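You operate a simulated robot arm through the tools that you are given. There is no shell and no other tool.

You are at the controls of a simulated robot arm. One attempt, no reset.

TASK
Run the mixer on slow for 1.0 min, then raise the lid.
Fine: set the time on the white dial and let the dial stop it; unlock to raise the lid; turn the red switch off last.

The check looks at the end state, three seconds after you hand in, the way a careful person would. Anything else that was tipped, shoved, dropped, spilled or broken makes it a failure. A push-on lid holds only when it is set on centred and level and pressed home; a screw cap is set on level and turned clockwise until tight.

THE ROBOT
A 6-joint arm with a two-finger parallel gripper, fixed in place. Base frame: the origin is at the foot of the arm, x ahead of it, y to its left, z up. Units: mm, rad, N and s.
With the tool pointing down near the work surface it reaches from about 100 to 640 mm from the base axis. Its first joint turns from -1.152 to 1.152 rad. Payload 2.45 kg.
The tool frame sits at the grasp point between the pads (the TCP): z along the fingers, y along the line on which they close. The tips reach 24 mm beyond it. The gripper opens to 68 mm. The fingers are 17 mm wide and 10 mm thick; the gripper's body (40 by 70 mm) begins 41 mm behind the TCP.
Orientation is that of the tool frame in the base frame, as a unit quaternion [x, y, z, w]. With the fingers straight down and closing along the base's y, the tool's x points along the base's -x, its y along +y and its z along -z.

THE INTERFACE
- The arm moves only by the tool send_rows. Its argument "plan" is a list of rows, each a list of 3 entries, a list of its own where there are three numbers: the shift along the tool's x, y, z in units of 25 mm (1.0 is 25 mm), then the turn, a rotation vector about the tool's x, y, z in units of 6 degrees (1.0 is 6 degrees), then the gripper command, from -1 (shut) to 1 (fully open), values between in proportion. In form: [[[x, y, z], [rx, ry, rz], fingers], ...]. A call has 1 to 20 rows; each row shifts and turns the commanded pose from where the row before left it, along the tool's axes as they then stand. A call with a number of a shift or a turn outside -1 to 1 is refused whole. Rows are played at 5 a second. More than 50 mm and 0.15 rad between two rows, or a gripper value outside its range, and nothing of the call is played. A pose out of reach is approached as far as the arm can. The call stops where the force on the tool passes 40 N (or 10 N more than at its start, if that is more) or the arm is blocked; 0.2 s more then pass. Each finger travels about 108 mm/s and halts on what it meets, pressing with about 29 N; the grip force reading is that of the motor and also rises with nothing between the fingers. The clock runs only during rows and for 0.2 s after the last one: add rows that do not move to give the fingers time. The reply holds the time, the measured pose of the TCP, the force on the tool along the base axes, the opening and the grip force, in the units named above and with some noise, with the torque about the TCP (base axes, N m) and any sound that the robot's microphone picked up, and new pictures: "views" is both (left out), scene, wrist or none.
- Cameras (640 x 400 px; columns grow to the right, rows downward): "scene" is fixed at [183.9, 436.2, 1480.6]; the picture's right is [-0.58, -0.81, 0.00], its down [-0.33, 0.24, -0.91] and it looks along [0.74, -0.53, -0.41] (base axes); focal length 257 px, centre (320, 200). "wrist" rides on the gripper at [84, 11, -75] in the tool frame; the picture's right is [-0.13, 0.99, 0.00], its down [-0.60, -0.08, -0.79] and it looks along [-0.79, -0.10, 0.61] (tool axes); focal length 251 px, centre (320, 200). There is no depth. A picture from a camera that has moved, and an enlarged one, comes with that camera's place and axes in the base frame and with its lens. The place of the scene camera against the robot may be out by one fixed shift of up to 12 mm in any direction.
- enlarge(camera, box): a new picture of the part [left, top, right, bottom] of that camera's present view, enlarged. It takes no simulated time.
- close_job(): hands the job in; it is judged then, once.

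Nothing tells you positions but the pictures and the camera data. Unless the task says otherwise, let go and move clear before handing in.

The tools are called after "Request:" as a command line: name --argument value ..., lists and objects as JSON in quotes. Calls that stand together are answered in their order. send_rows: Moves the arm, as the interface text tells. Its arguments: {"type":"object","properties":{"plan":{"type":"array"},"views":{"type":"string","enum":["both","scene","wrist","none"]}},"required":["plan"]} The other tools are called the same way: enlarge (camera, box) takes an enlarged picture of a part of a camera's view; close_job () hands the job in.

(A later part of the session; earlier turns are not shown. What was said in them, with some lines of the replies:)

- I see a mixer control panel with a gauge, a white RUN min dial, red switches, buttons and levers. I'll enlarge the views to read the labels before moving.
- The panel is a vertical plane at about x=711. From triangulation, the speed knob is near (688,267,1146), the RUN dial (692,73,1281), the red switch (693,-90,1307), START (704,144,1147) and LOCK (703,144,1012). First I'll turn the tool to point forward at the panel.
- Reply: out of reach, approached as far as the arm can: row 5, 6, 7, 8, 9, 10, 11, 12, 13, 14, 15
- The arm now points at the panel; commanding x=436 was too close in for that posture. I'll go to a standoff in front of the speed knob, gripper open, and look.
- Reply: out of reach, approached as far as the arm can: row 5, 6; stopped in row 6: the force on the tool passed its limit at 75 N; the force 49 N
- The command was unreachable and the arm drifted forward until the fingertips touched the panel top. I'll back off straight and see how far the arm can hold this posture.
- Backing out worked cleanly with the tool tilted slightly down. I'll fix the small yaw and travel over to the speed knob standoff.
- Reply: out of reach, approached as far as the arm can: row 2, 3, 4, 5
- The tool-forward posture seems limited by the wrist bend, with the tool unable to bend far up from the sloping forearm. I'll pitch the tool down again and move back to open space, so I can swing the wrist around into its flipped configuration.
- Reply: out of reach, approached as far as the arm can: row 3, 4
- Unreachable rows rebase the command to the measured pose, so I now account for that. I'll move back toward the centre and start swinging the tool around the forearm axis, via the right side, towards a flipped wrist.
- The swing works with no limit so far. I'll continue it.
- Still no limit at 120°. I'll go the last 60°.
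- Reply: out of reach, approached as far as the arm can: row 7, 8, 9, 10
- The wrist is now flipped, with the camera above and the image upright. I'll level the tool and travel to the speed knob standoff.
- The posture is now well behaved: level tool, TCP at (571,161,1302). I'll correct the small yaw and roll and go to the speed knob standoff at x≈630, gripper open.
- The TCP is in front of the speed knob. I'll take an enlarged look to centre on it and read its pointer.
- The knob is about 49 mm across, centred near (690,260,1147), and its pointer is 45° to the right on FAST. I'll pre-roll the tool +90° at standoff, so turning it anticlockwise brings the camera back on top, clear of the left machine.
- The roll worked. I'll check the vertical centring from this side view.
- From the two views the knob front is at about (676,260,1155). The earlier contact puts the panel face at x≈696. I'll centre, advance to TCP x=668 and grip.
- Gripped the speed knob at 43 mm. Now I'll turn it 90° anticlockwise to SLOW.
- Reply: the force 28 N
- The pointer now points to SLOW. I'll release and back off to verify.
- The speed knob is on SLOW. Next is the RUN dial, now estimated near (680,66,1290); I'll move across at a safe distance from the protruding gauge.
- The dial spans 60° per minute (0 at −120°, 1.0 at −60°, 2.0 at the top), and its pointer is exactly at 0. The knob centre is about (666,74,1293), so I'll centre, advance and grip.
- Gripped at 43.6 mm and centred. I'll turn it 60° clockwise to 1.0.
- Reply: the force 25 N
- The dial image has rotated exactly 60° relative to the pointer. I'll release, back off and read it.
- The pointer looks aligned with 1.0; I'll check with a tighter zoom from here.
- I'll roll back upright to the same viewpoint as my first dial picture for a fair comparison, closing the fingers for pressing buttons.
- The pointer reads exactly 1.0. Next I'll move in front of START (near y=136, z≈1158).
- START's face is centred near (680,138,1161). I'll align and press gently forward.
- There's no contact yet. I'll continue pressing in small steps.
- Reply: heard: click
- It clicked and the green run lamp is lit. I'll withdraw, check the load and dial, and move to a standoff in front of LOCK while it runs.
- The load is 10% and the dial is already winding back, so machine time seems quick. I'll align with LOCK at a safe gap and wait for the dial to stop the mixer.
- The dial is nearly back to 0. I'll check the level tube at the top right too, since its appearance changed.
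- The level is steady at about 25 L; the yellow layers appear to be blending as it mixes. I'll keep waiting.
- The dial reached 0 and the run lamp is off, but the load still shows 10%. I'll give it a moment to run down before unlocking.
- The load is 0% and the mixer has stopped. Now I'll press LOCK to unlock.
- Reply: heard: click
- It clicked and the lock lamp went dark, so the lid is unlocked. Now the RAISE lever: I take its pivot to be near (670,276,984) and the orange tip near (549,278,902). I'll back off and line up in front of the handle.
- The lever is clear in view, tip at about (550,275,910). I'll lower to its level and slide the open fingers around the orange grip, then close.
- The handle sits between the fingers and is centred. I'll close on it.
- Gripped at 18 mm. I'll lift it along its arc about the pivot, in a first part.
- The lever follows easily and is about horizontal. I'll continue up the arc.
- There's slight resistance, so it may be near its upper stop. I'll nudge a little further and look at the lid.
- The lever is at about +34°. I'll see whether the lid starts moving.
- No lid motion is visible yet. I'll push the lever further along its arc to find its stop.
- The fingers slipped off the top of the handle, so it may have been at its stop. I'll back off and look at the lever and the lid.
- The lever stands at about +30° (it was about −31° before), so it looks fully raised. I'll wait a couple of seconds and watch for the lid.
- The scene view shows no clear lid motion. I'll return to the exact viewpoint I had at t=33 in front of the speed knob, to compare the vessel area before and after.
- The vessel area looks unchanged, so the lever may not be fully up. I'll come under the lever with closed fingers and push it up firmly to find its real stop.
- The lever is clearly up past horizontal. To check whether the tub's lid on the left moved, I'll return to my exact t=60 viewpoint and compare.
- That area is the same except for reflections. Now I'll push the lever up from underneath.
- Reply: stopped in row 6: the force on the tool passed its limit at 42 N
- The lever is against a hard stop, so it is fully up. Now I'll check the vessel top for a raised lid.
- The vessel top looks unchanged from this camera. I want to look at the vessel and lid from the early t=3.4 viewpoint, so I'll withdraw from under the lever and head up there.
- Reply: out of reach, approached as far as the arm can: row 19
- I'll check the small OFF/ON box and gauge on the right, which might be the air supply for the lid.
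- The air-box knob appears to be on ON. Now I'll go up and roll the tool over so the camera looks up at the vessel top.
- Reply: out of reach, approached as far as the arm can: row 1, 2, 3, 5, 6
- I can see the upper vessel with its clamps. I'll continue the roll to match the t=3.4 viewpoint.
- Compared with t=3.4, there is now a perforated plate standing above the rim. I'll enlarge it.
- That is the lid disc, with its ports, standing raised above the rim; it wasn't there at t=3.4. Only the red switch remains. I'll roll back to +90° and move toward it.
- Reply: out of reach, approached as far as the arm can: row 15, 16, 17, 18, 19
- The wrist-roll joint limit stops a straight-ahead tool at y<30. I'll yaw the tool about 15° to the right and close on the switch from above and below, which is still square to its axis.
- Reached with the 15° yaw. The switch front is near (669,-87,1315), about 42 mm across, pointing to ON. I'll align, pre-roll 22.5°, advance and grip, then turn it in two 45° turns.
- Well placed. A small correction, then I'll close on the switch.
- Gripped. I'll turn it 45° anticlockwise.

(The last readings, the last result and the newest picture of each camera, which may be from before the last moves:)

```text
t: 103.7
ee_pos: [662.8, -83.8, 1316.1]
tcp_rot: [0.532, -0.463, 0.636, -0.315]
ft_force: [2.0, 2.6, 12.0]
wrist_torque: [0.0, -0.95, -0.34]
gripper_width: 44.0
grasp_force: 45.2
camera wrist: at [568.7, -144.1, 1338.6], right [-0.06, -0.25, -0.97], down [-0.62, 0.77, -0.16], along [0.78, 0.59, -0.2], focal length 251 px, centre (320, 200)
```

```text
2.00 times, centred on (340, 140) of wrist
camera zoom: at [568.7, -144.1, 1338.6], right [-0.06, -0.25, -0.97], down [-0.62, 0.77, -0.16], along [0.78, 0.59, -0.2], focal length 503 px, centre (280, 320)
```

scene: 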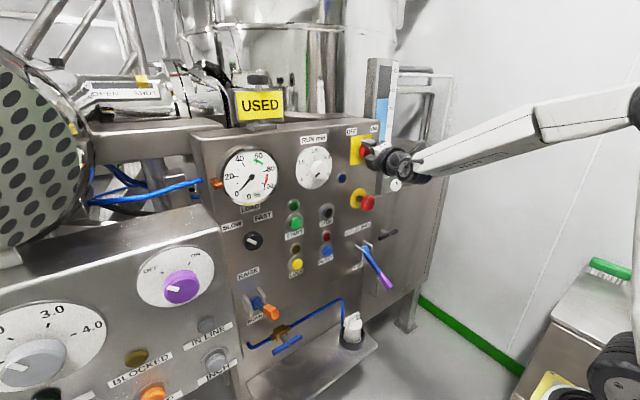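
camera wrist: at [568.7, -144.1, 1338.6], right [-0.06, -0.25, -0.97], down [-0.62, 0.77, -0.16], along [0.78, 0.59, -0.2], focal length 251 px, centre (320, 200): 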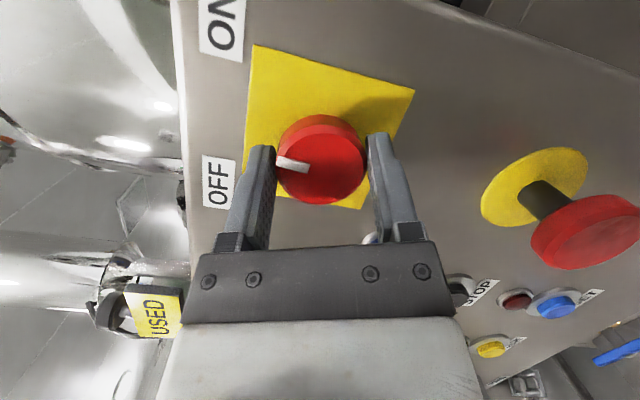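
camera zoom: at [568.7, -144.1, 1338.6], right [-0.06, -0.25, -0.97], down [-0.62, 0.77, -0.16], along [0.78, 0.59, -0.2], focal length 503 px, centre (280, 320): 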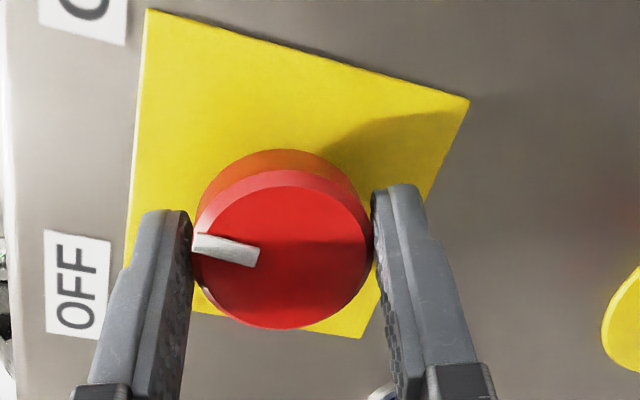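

The power lamp went off, but the pointer is only about vertical. I'll release, roll back 45°, regrip and complete the turn to OFF.

Request:
send_rows --plan '[[[0, 0, 0], [0, 0, 0], 1], [[0, 0, 0], [0, 0, 0], 1], [[0, 0, 0], [0, 0, 0.9375], 1], [[0, 0, 0], [0, 0, 0.9375], 1], [[0, 0, 0], [0, 0, 0.9375], 1], [[0, 0, 0], [0, 0, 0.9375], 1], [[0, 0, 0], [0, 0, 0.9375], 1], [[0, 0, 0], [0, 0, 0.9375], 1], [[0, 0, 0], [0, 0, 0.9375], 1], [[0, 0, 0], [0, 0, 0.9375], 1], [[0, 0, 0], [0, 0, 0], -0.6], [[0, 0, 0], [0, 0, 0], -0.6], [[0, 0, 0], [0, 0, 0], -0.6], [[0, 0, 0], [0, 0, 0], -0.6]]' --views "wrist"

Request:
enlarge --camera "wrist" --box '[180, 40, 500, 240]'

```text
t: 106.7
ee_pos: [662.4, -83.2, 1314.2]
tcp_rot: [-0.315, 0.634, -0.464, 0.533]
ft_force: [1.1, 0.6, -1.3]
wrist_torque: [0.0, 0.34, 0.24]
gripper_width: 44.3
grasp_force: 45.1
camera wrist: at [571.5, -136.0, 1272.2], right [0.13, 0.48, -0.87], down [-0.63, 0.71, 0.3], along [0.76, 0.51, 0.4], focal length 251 px, centre (320, 200)
```

wrist: 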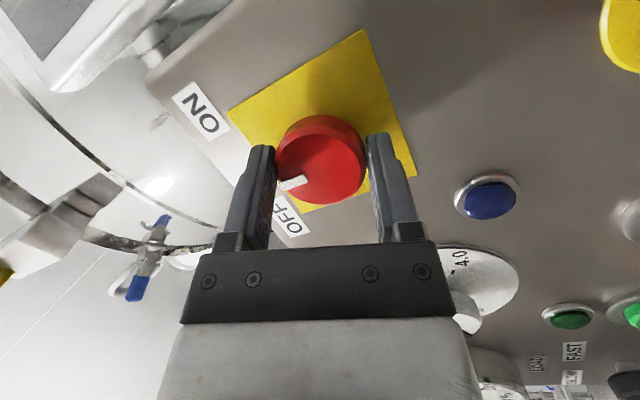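

```text
2.00 times, centred on (340, 140) of wrist
camera zoom: at [571.5, -136.0, 1272.2], right [0.13, 0.48, -0.87], down [-0.63, 0.71, 0.3], along [0.76, 0.51, 0.4], focal length 503 px, centre (280, 320)
```

zoom: 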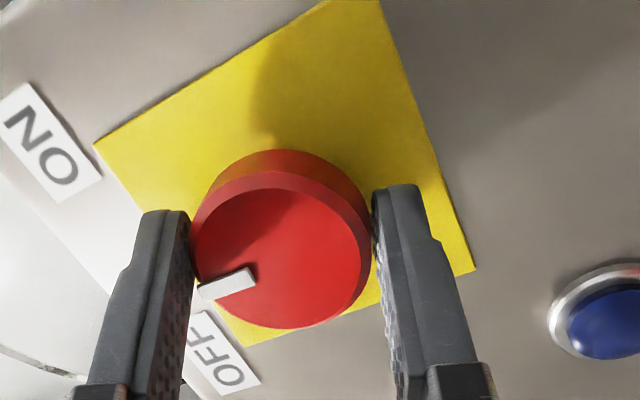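

Request:
send_rows --plan '[[[0, 0, 0], [0, 0, -0.9375], -0.6], [[0, 0, 0], [0, 0, -0.9375], -0.6], [[0, 0, 0], [0, 0, -0.9375], -0.6], [[0, 0, 0], [0, 0, -0.9375], -0.6], [[0, 0, 0], [0, 0, -0.9375], -0.6], [[0, 0, 0], [0, 0, -0.9375], -0.6], [[0, 0, 0], [0, 0, -0.9375], -0.6], [[0, 0, 0], [0, 0, -0.9375], -0.6], [[0, 0, 0], [0, 0, 0], -0.6]]' --views "wrist"

Request:
enlarge --camera "wrist" --box '[180, 40, 500, 240]'

```text
t: 108.7
ee_pos: [663.6, -83.4, 1317.0]
tcp_rot: [0.532, -0.463, 0.635, -0.315]
ft_force: [0.9, 6.6, 8.3]
wrist_torque: [-0.03, -0.64, -0.17]
gripper_width: 44.3
grasp_force: 45.2
camera wrist: at [569.3, -144.4, 1338.8], right [-0.06, -0.25, -0.97], down [-0.62, 0.77, -0.16], along [0.78, 0.59, -0.2], focal length 251 px, centre (320, 200)
```

wrist: 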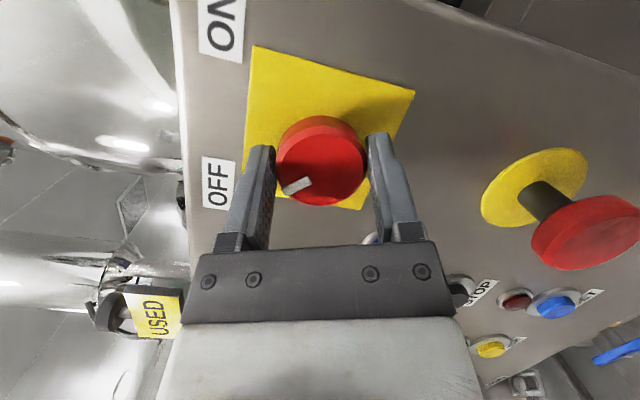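

```text
2.00 times, centred on (340, 140) of wrist
camera zoom: at [569.3, -144.4, 1338.8], right [-0.06, -0.25, -0.97], down [-0.62, 0.77, -0.16], along [0.78, 0.59, -0.2], focal length 503 px, centre (280, 320)
```

zoom: 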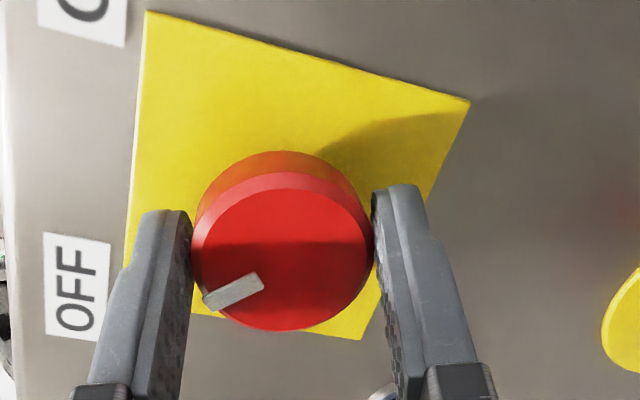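

The pointer now aims toward OFF. I'll release, back away and check.

Request:
send_rows --plan '[[[0, 0, 0], [0, 0, 0], 1], [[0, 0, 0], [0, 0, 0], 1], [[0, 0, -0.6], [0, 0, 0], 1], [[0, 0, -0.9], [0, 0, 0], 1], [[0, 0, -0.9], [0, 0, 0], 1], [[0, 0, 0], [0, 0, 0], 1]]'

Request:
enlarge --camera "wrist" --box '[180, 0, 500, 200]'

Request:
enlarge --camera "scene" --box '[200, 110, 400, 235]'

```text
t: 110.1
ee_pos: [604.3, -69.8, 1316.7]
tcp_rot: [0.533, -0.464, 0.634, -0.315]
ft_force: [0.0, -1.3, -0.7]
wrist_torque: [0.0, -0.02, 0.01]
gripper_width: 68.0
grasp_force: 0.1
camera wrist: at [510.5, -129.1, 1337.6], right [-0.06, -0.25, -0.97], down [-0.62, 0.77, -0.16], along [0.78, 0.59, -0.21], focal length 251 px, centre (320, 200)
```

scene: 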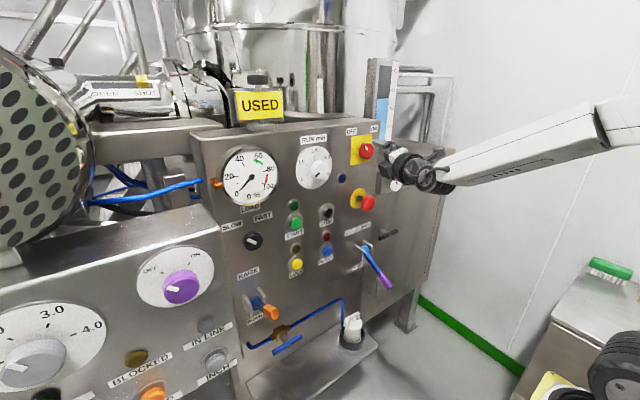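
wrist: 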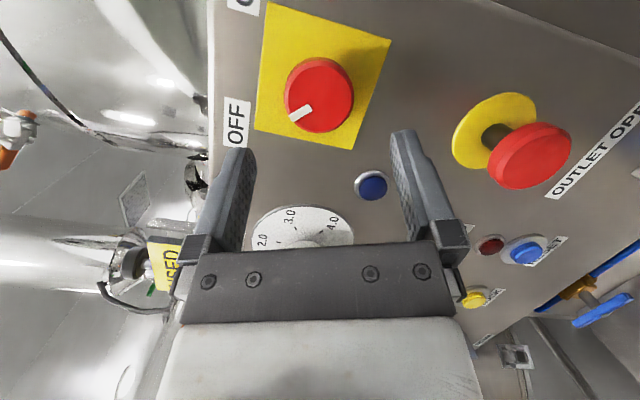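

```text
2.00 times, centred on (340, 100) of wrist
camera zoom: at [510.5, -129.1, 1337.6], right [-0.06, -0.25, -0.97], down [-0.62, 0.77, -0.16], along [0.78, 0.59, -0.21], focal length 503 px, centre (280, 400)
```

zoom: 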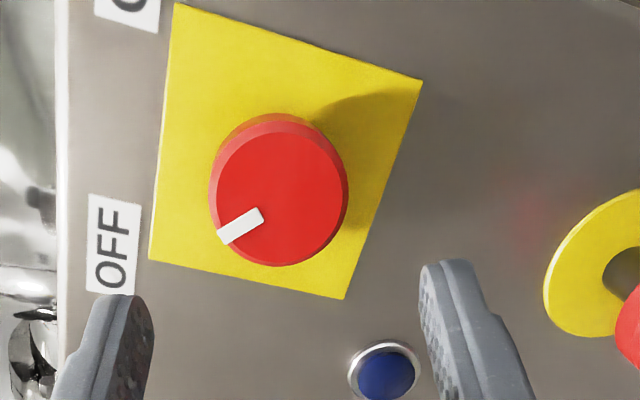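

```text
3.20 times, centred on (300, 172) of scene
camera zoom: at [183.9, 436.2, 1480.6], right [-0.58, -0.81, 0.0], down [-0.33, 0.24, -0.91], along [0.74, -0.53, -0.41], focal length 822 px, centre (384, 288)
```

zoom: 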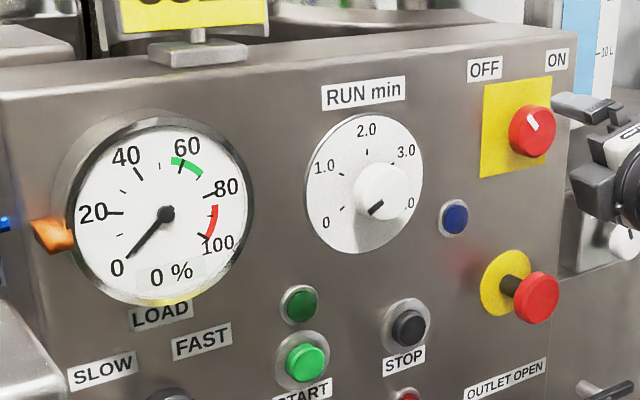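

The power lamp is dark and the pointer is on OFF. I'll move clear, and confirm from above that the lid is still raised.

Request:
send_rows --plan '[[[0, 0, -0.6], [0, 0, 0.99], 0], [[0, 0, 0], [0, 0, 0.99], 0], [[0, 0, 0], [0, 0, 0.99], 0], [[0, 0, 0], [0, 0, 0.99], 0], [[0, 0, 0], [0, 0, 0.99], 0], [[0, 0, 0], [0, 0, 0.99], 0], [[0, 0, 0], [0, 0, 0.99], 0], [[0, 0, 0], [0, 0, 0.99], 0], [[0, 0, 0], [0, 0, 0.99], 0], [[0, 0, 0], [0, 0, 0.99], 0], [[0, 0, 0], [0, 0, 0.99], 0], [[0, 0, 0], [0, 0, 0.99], 0], [[0, 0, 0], [0, 0, 0.99], 0], [[0, 0, 0], [0, 0, 0.99], 0], [[0, 0, 0], [0, 0, 0.99], 0], [[0, 0, 0], [0, 0, 0.99], 0], [[0, 0, 0], [0, 0, 0.99], 0], [[0, 0, 0], [0, 0, 0.99], 0], [[0, 0, 0], [0, 0, 0.9], 0]]' --views "wrist"

```text
t: 114.1
ee_pos: [590.0, -65.4, 1313.7]
tcp_rot: [0.09, 0.701, -0.091, 0.702]
ft_force: [0.0, 0.3, -0.3]
wrist_torque: [-0.02, 0.0, -0.02]
gripper_width: 33.9
grasp_force: 0.1
camera wrist: at [519.7, -36.0, 1230.5], right [0.25, 0.96, 0.13], down [-0.79, 0.13, 0.6], along [0.56, -0.25, 0.79], focal length 251 px, centre (320, 200)
```

wrist: 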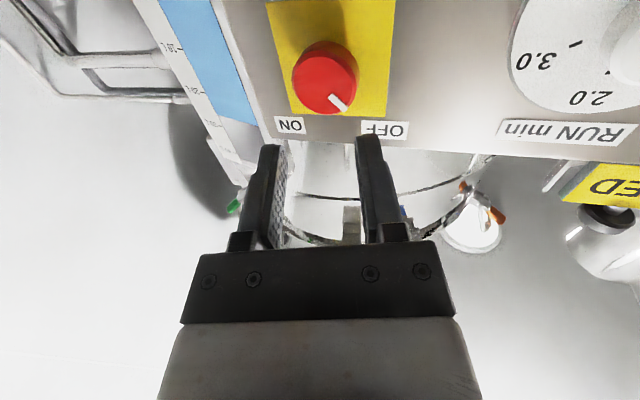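

Now I'll rise to the same height as the earlier lid view.

Request:
send_rows --plan '[[[-0.95, 0.3, -0.2], [0, 0, 0], 0], [[-0.95, 0.3, -0.2], [0, 0, 0], 0], [[-0.95, 0.3, -0.2], [0, 0, 0], 0], [[-0.95, 0.3, 0], [0, 0, 0], 0], [[-0.95, 0.3, 0], [0, 0, 0], 0], [[-0.95, 0.3, 0], [0, 0, 0], 0], [[0, 0, 0], [0, 0, 0], 0]]'

Request:
enlarge --camera "wrist" --box '[40, 80, 440, 330]'

Request:
enlarge --camera "scene" --box '[200, 200, 400, 325]'

```text
t: 115.7
ee_pos: [585.2, -17.1, 1457.7]
tcp_rot: [0.09, 0.701, -0.092, 0.702]
ft_force: [-0.3, -0.3, 0.5]
wrist_torque: [-0.03, -0.02, -0.01]
gripper_width: 34.1
grasp_force: 0.1
camera wrist: at [516.2, 11.5, 1374.2], right [0.25, 0.96, 0.13], down [-0.79, 0.13, 0.6], along [0.56, -0.25, 0.79], focal length 251 px, centre (320, 200)
```

scene: 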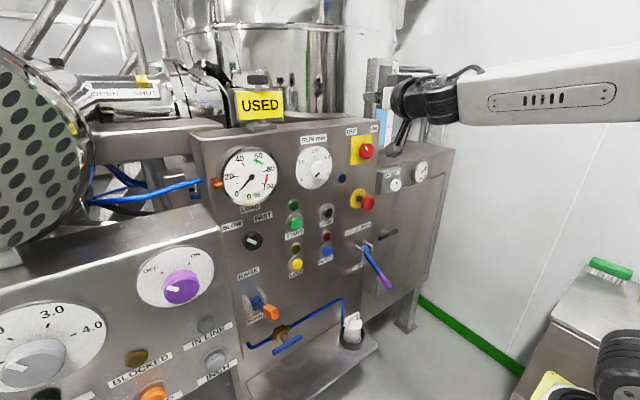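
wrist: 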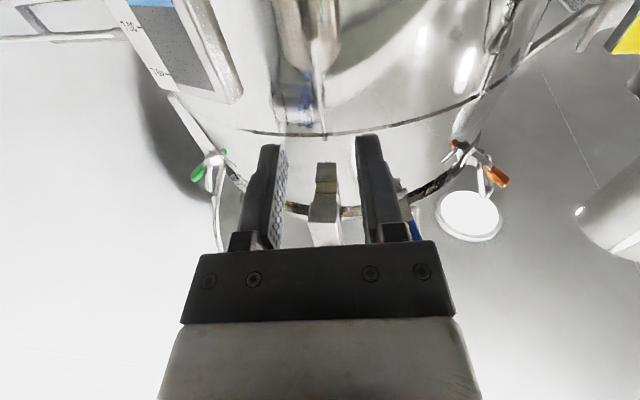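

```text
1.60 times, centred on (240, 205) of wrist
camera zoom: at [516.2, 11.5, 1374.2], right [0.25, 0.96, 0.13], down [-0.79, 0.13, 0.6], along [0.56, -0.25, 0.79], focal length 402 px, centre (448, 192)
```

zoom: 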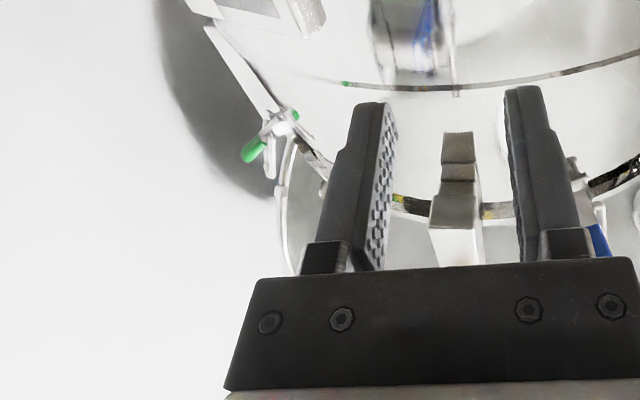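

```text
3.20 times, centred on (300, 262) of scene
camera zoom: at [183.9, 436.2, 1480.6], right [-0.58, -0.81, 0.0], down [-0.33, 0.24, -0.91], along [0.74, -0.53, -0.41], focal length 822 px, centre (384, 0)
```

zoom: 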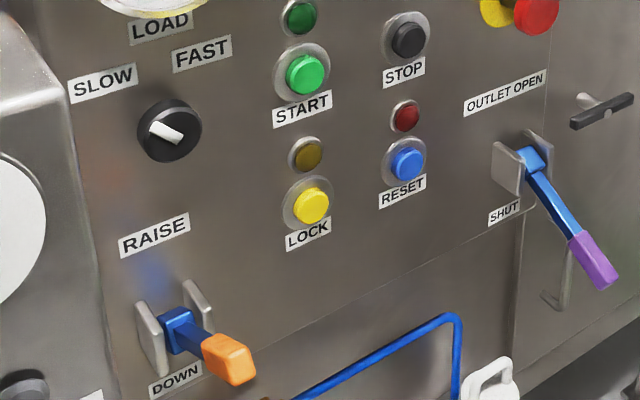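

The lid is still up, and the red switch is on OFF with its lamp dark. The speed knob is on SLOW, the dial is at 0 and the lever is up. The arm is clear, so I'm handing in.

Request:
close_job

```text
The job is handed in.
```

I ran the mixer on slow for 1.0 min, then raised the lid. The job is handed in.

- **Mixing:** I set the speed knob to SLOW and the white dial to 1.0, then pressed START. The dial ran back to 0 and stopped the mixer itself. It took only about 6 s on the simulator clock.
- **Lid:** Once the load read 0%, I pressed LOCK to unlock (the lamp went dark) and raised the lever to its upper stop. The lid was up, and was still up after the power went off. I only saw part of it from the wrist camera, so I can't say it was at its full height.
- **Red switch:** I turned it to OFF last, and the blue power lamp went dark.

**Contact:** Early on, the arm drifted forward and the fingertips hit the panel with about 75 N. While I was lifting the lever, the fingers slipped off its handle once. I saw nothing shifted or damaged from either.

The arm is clear of the machine, with the gripper empty.
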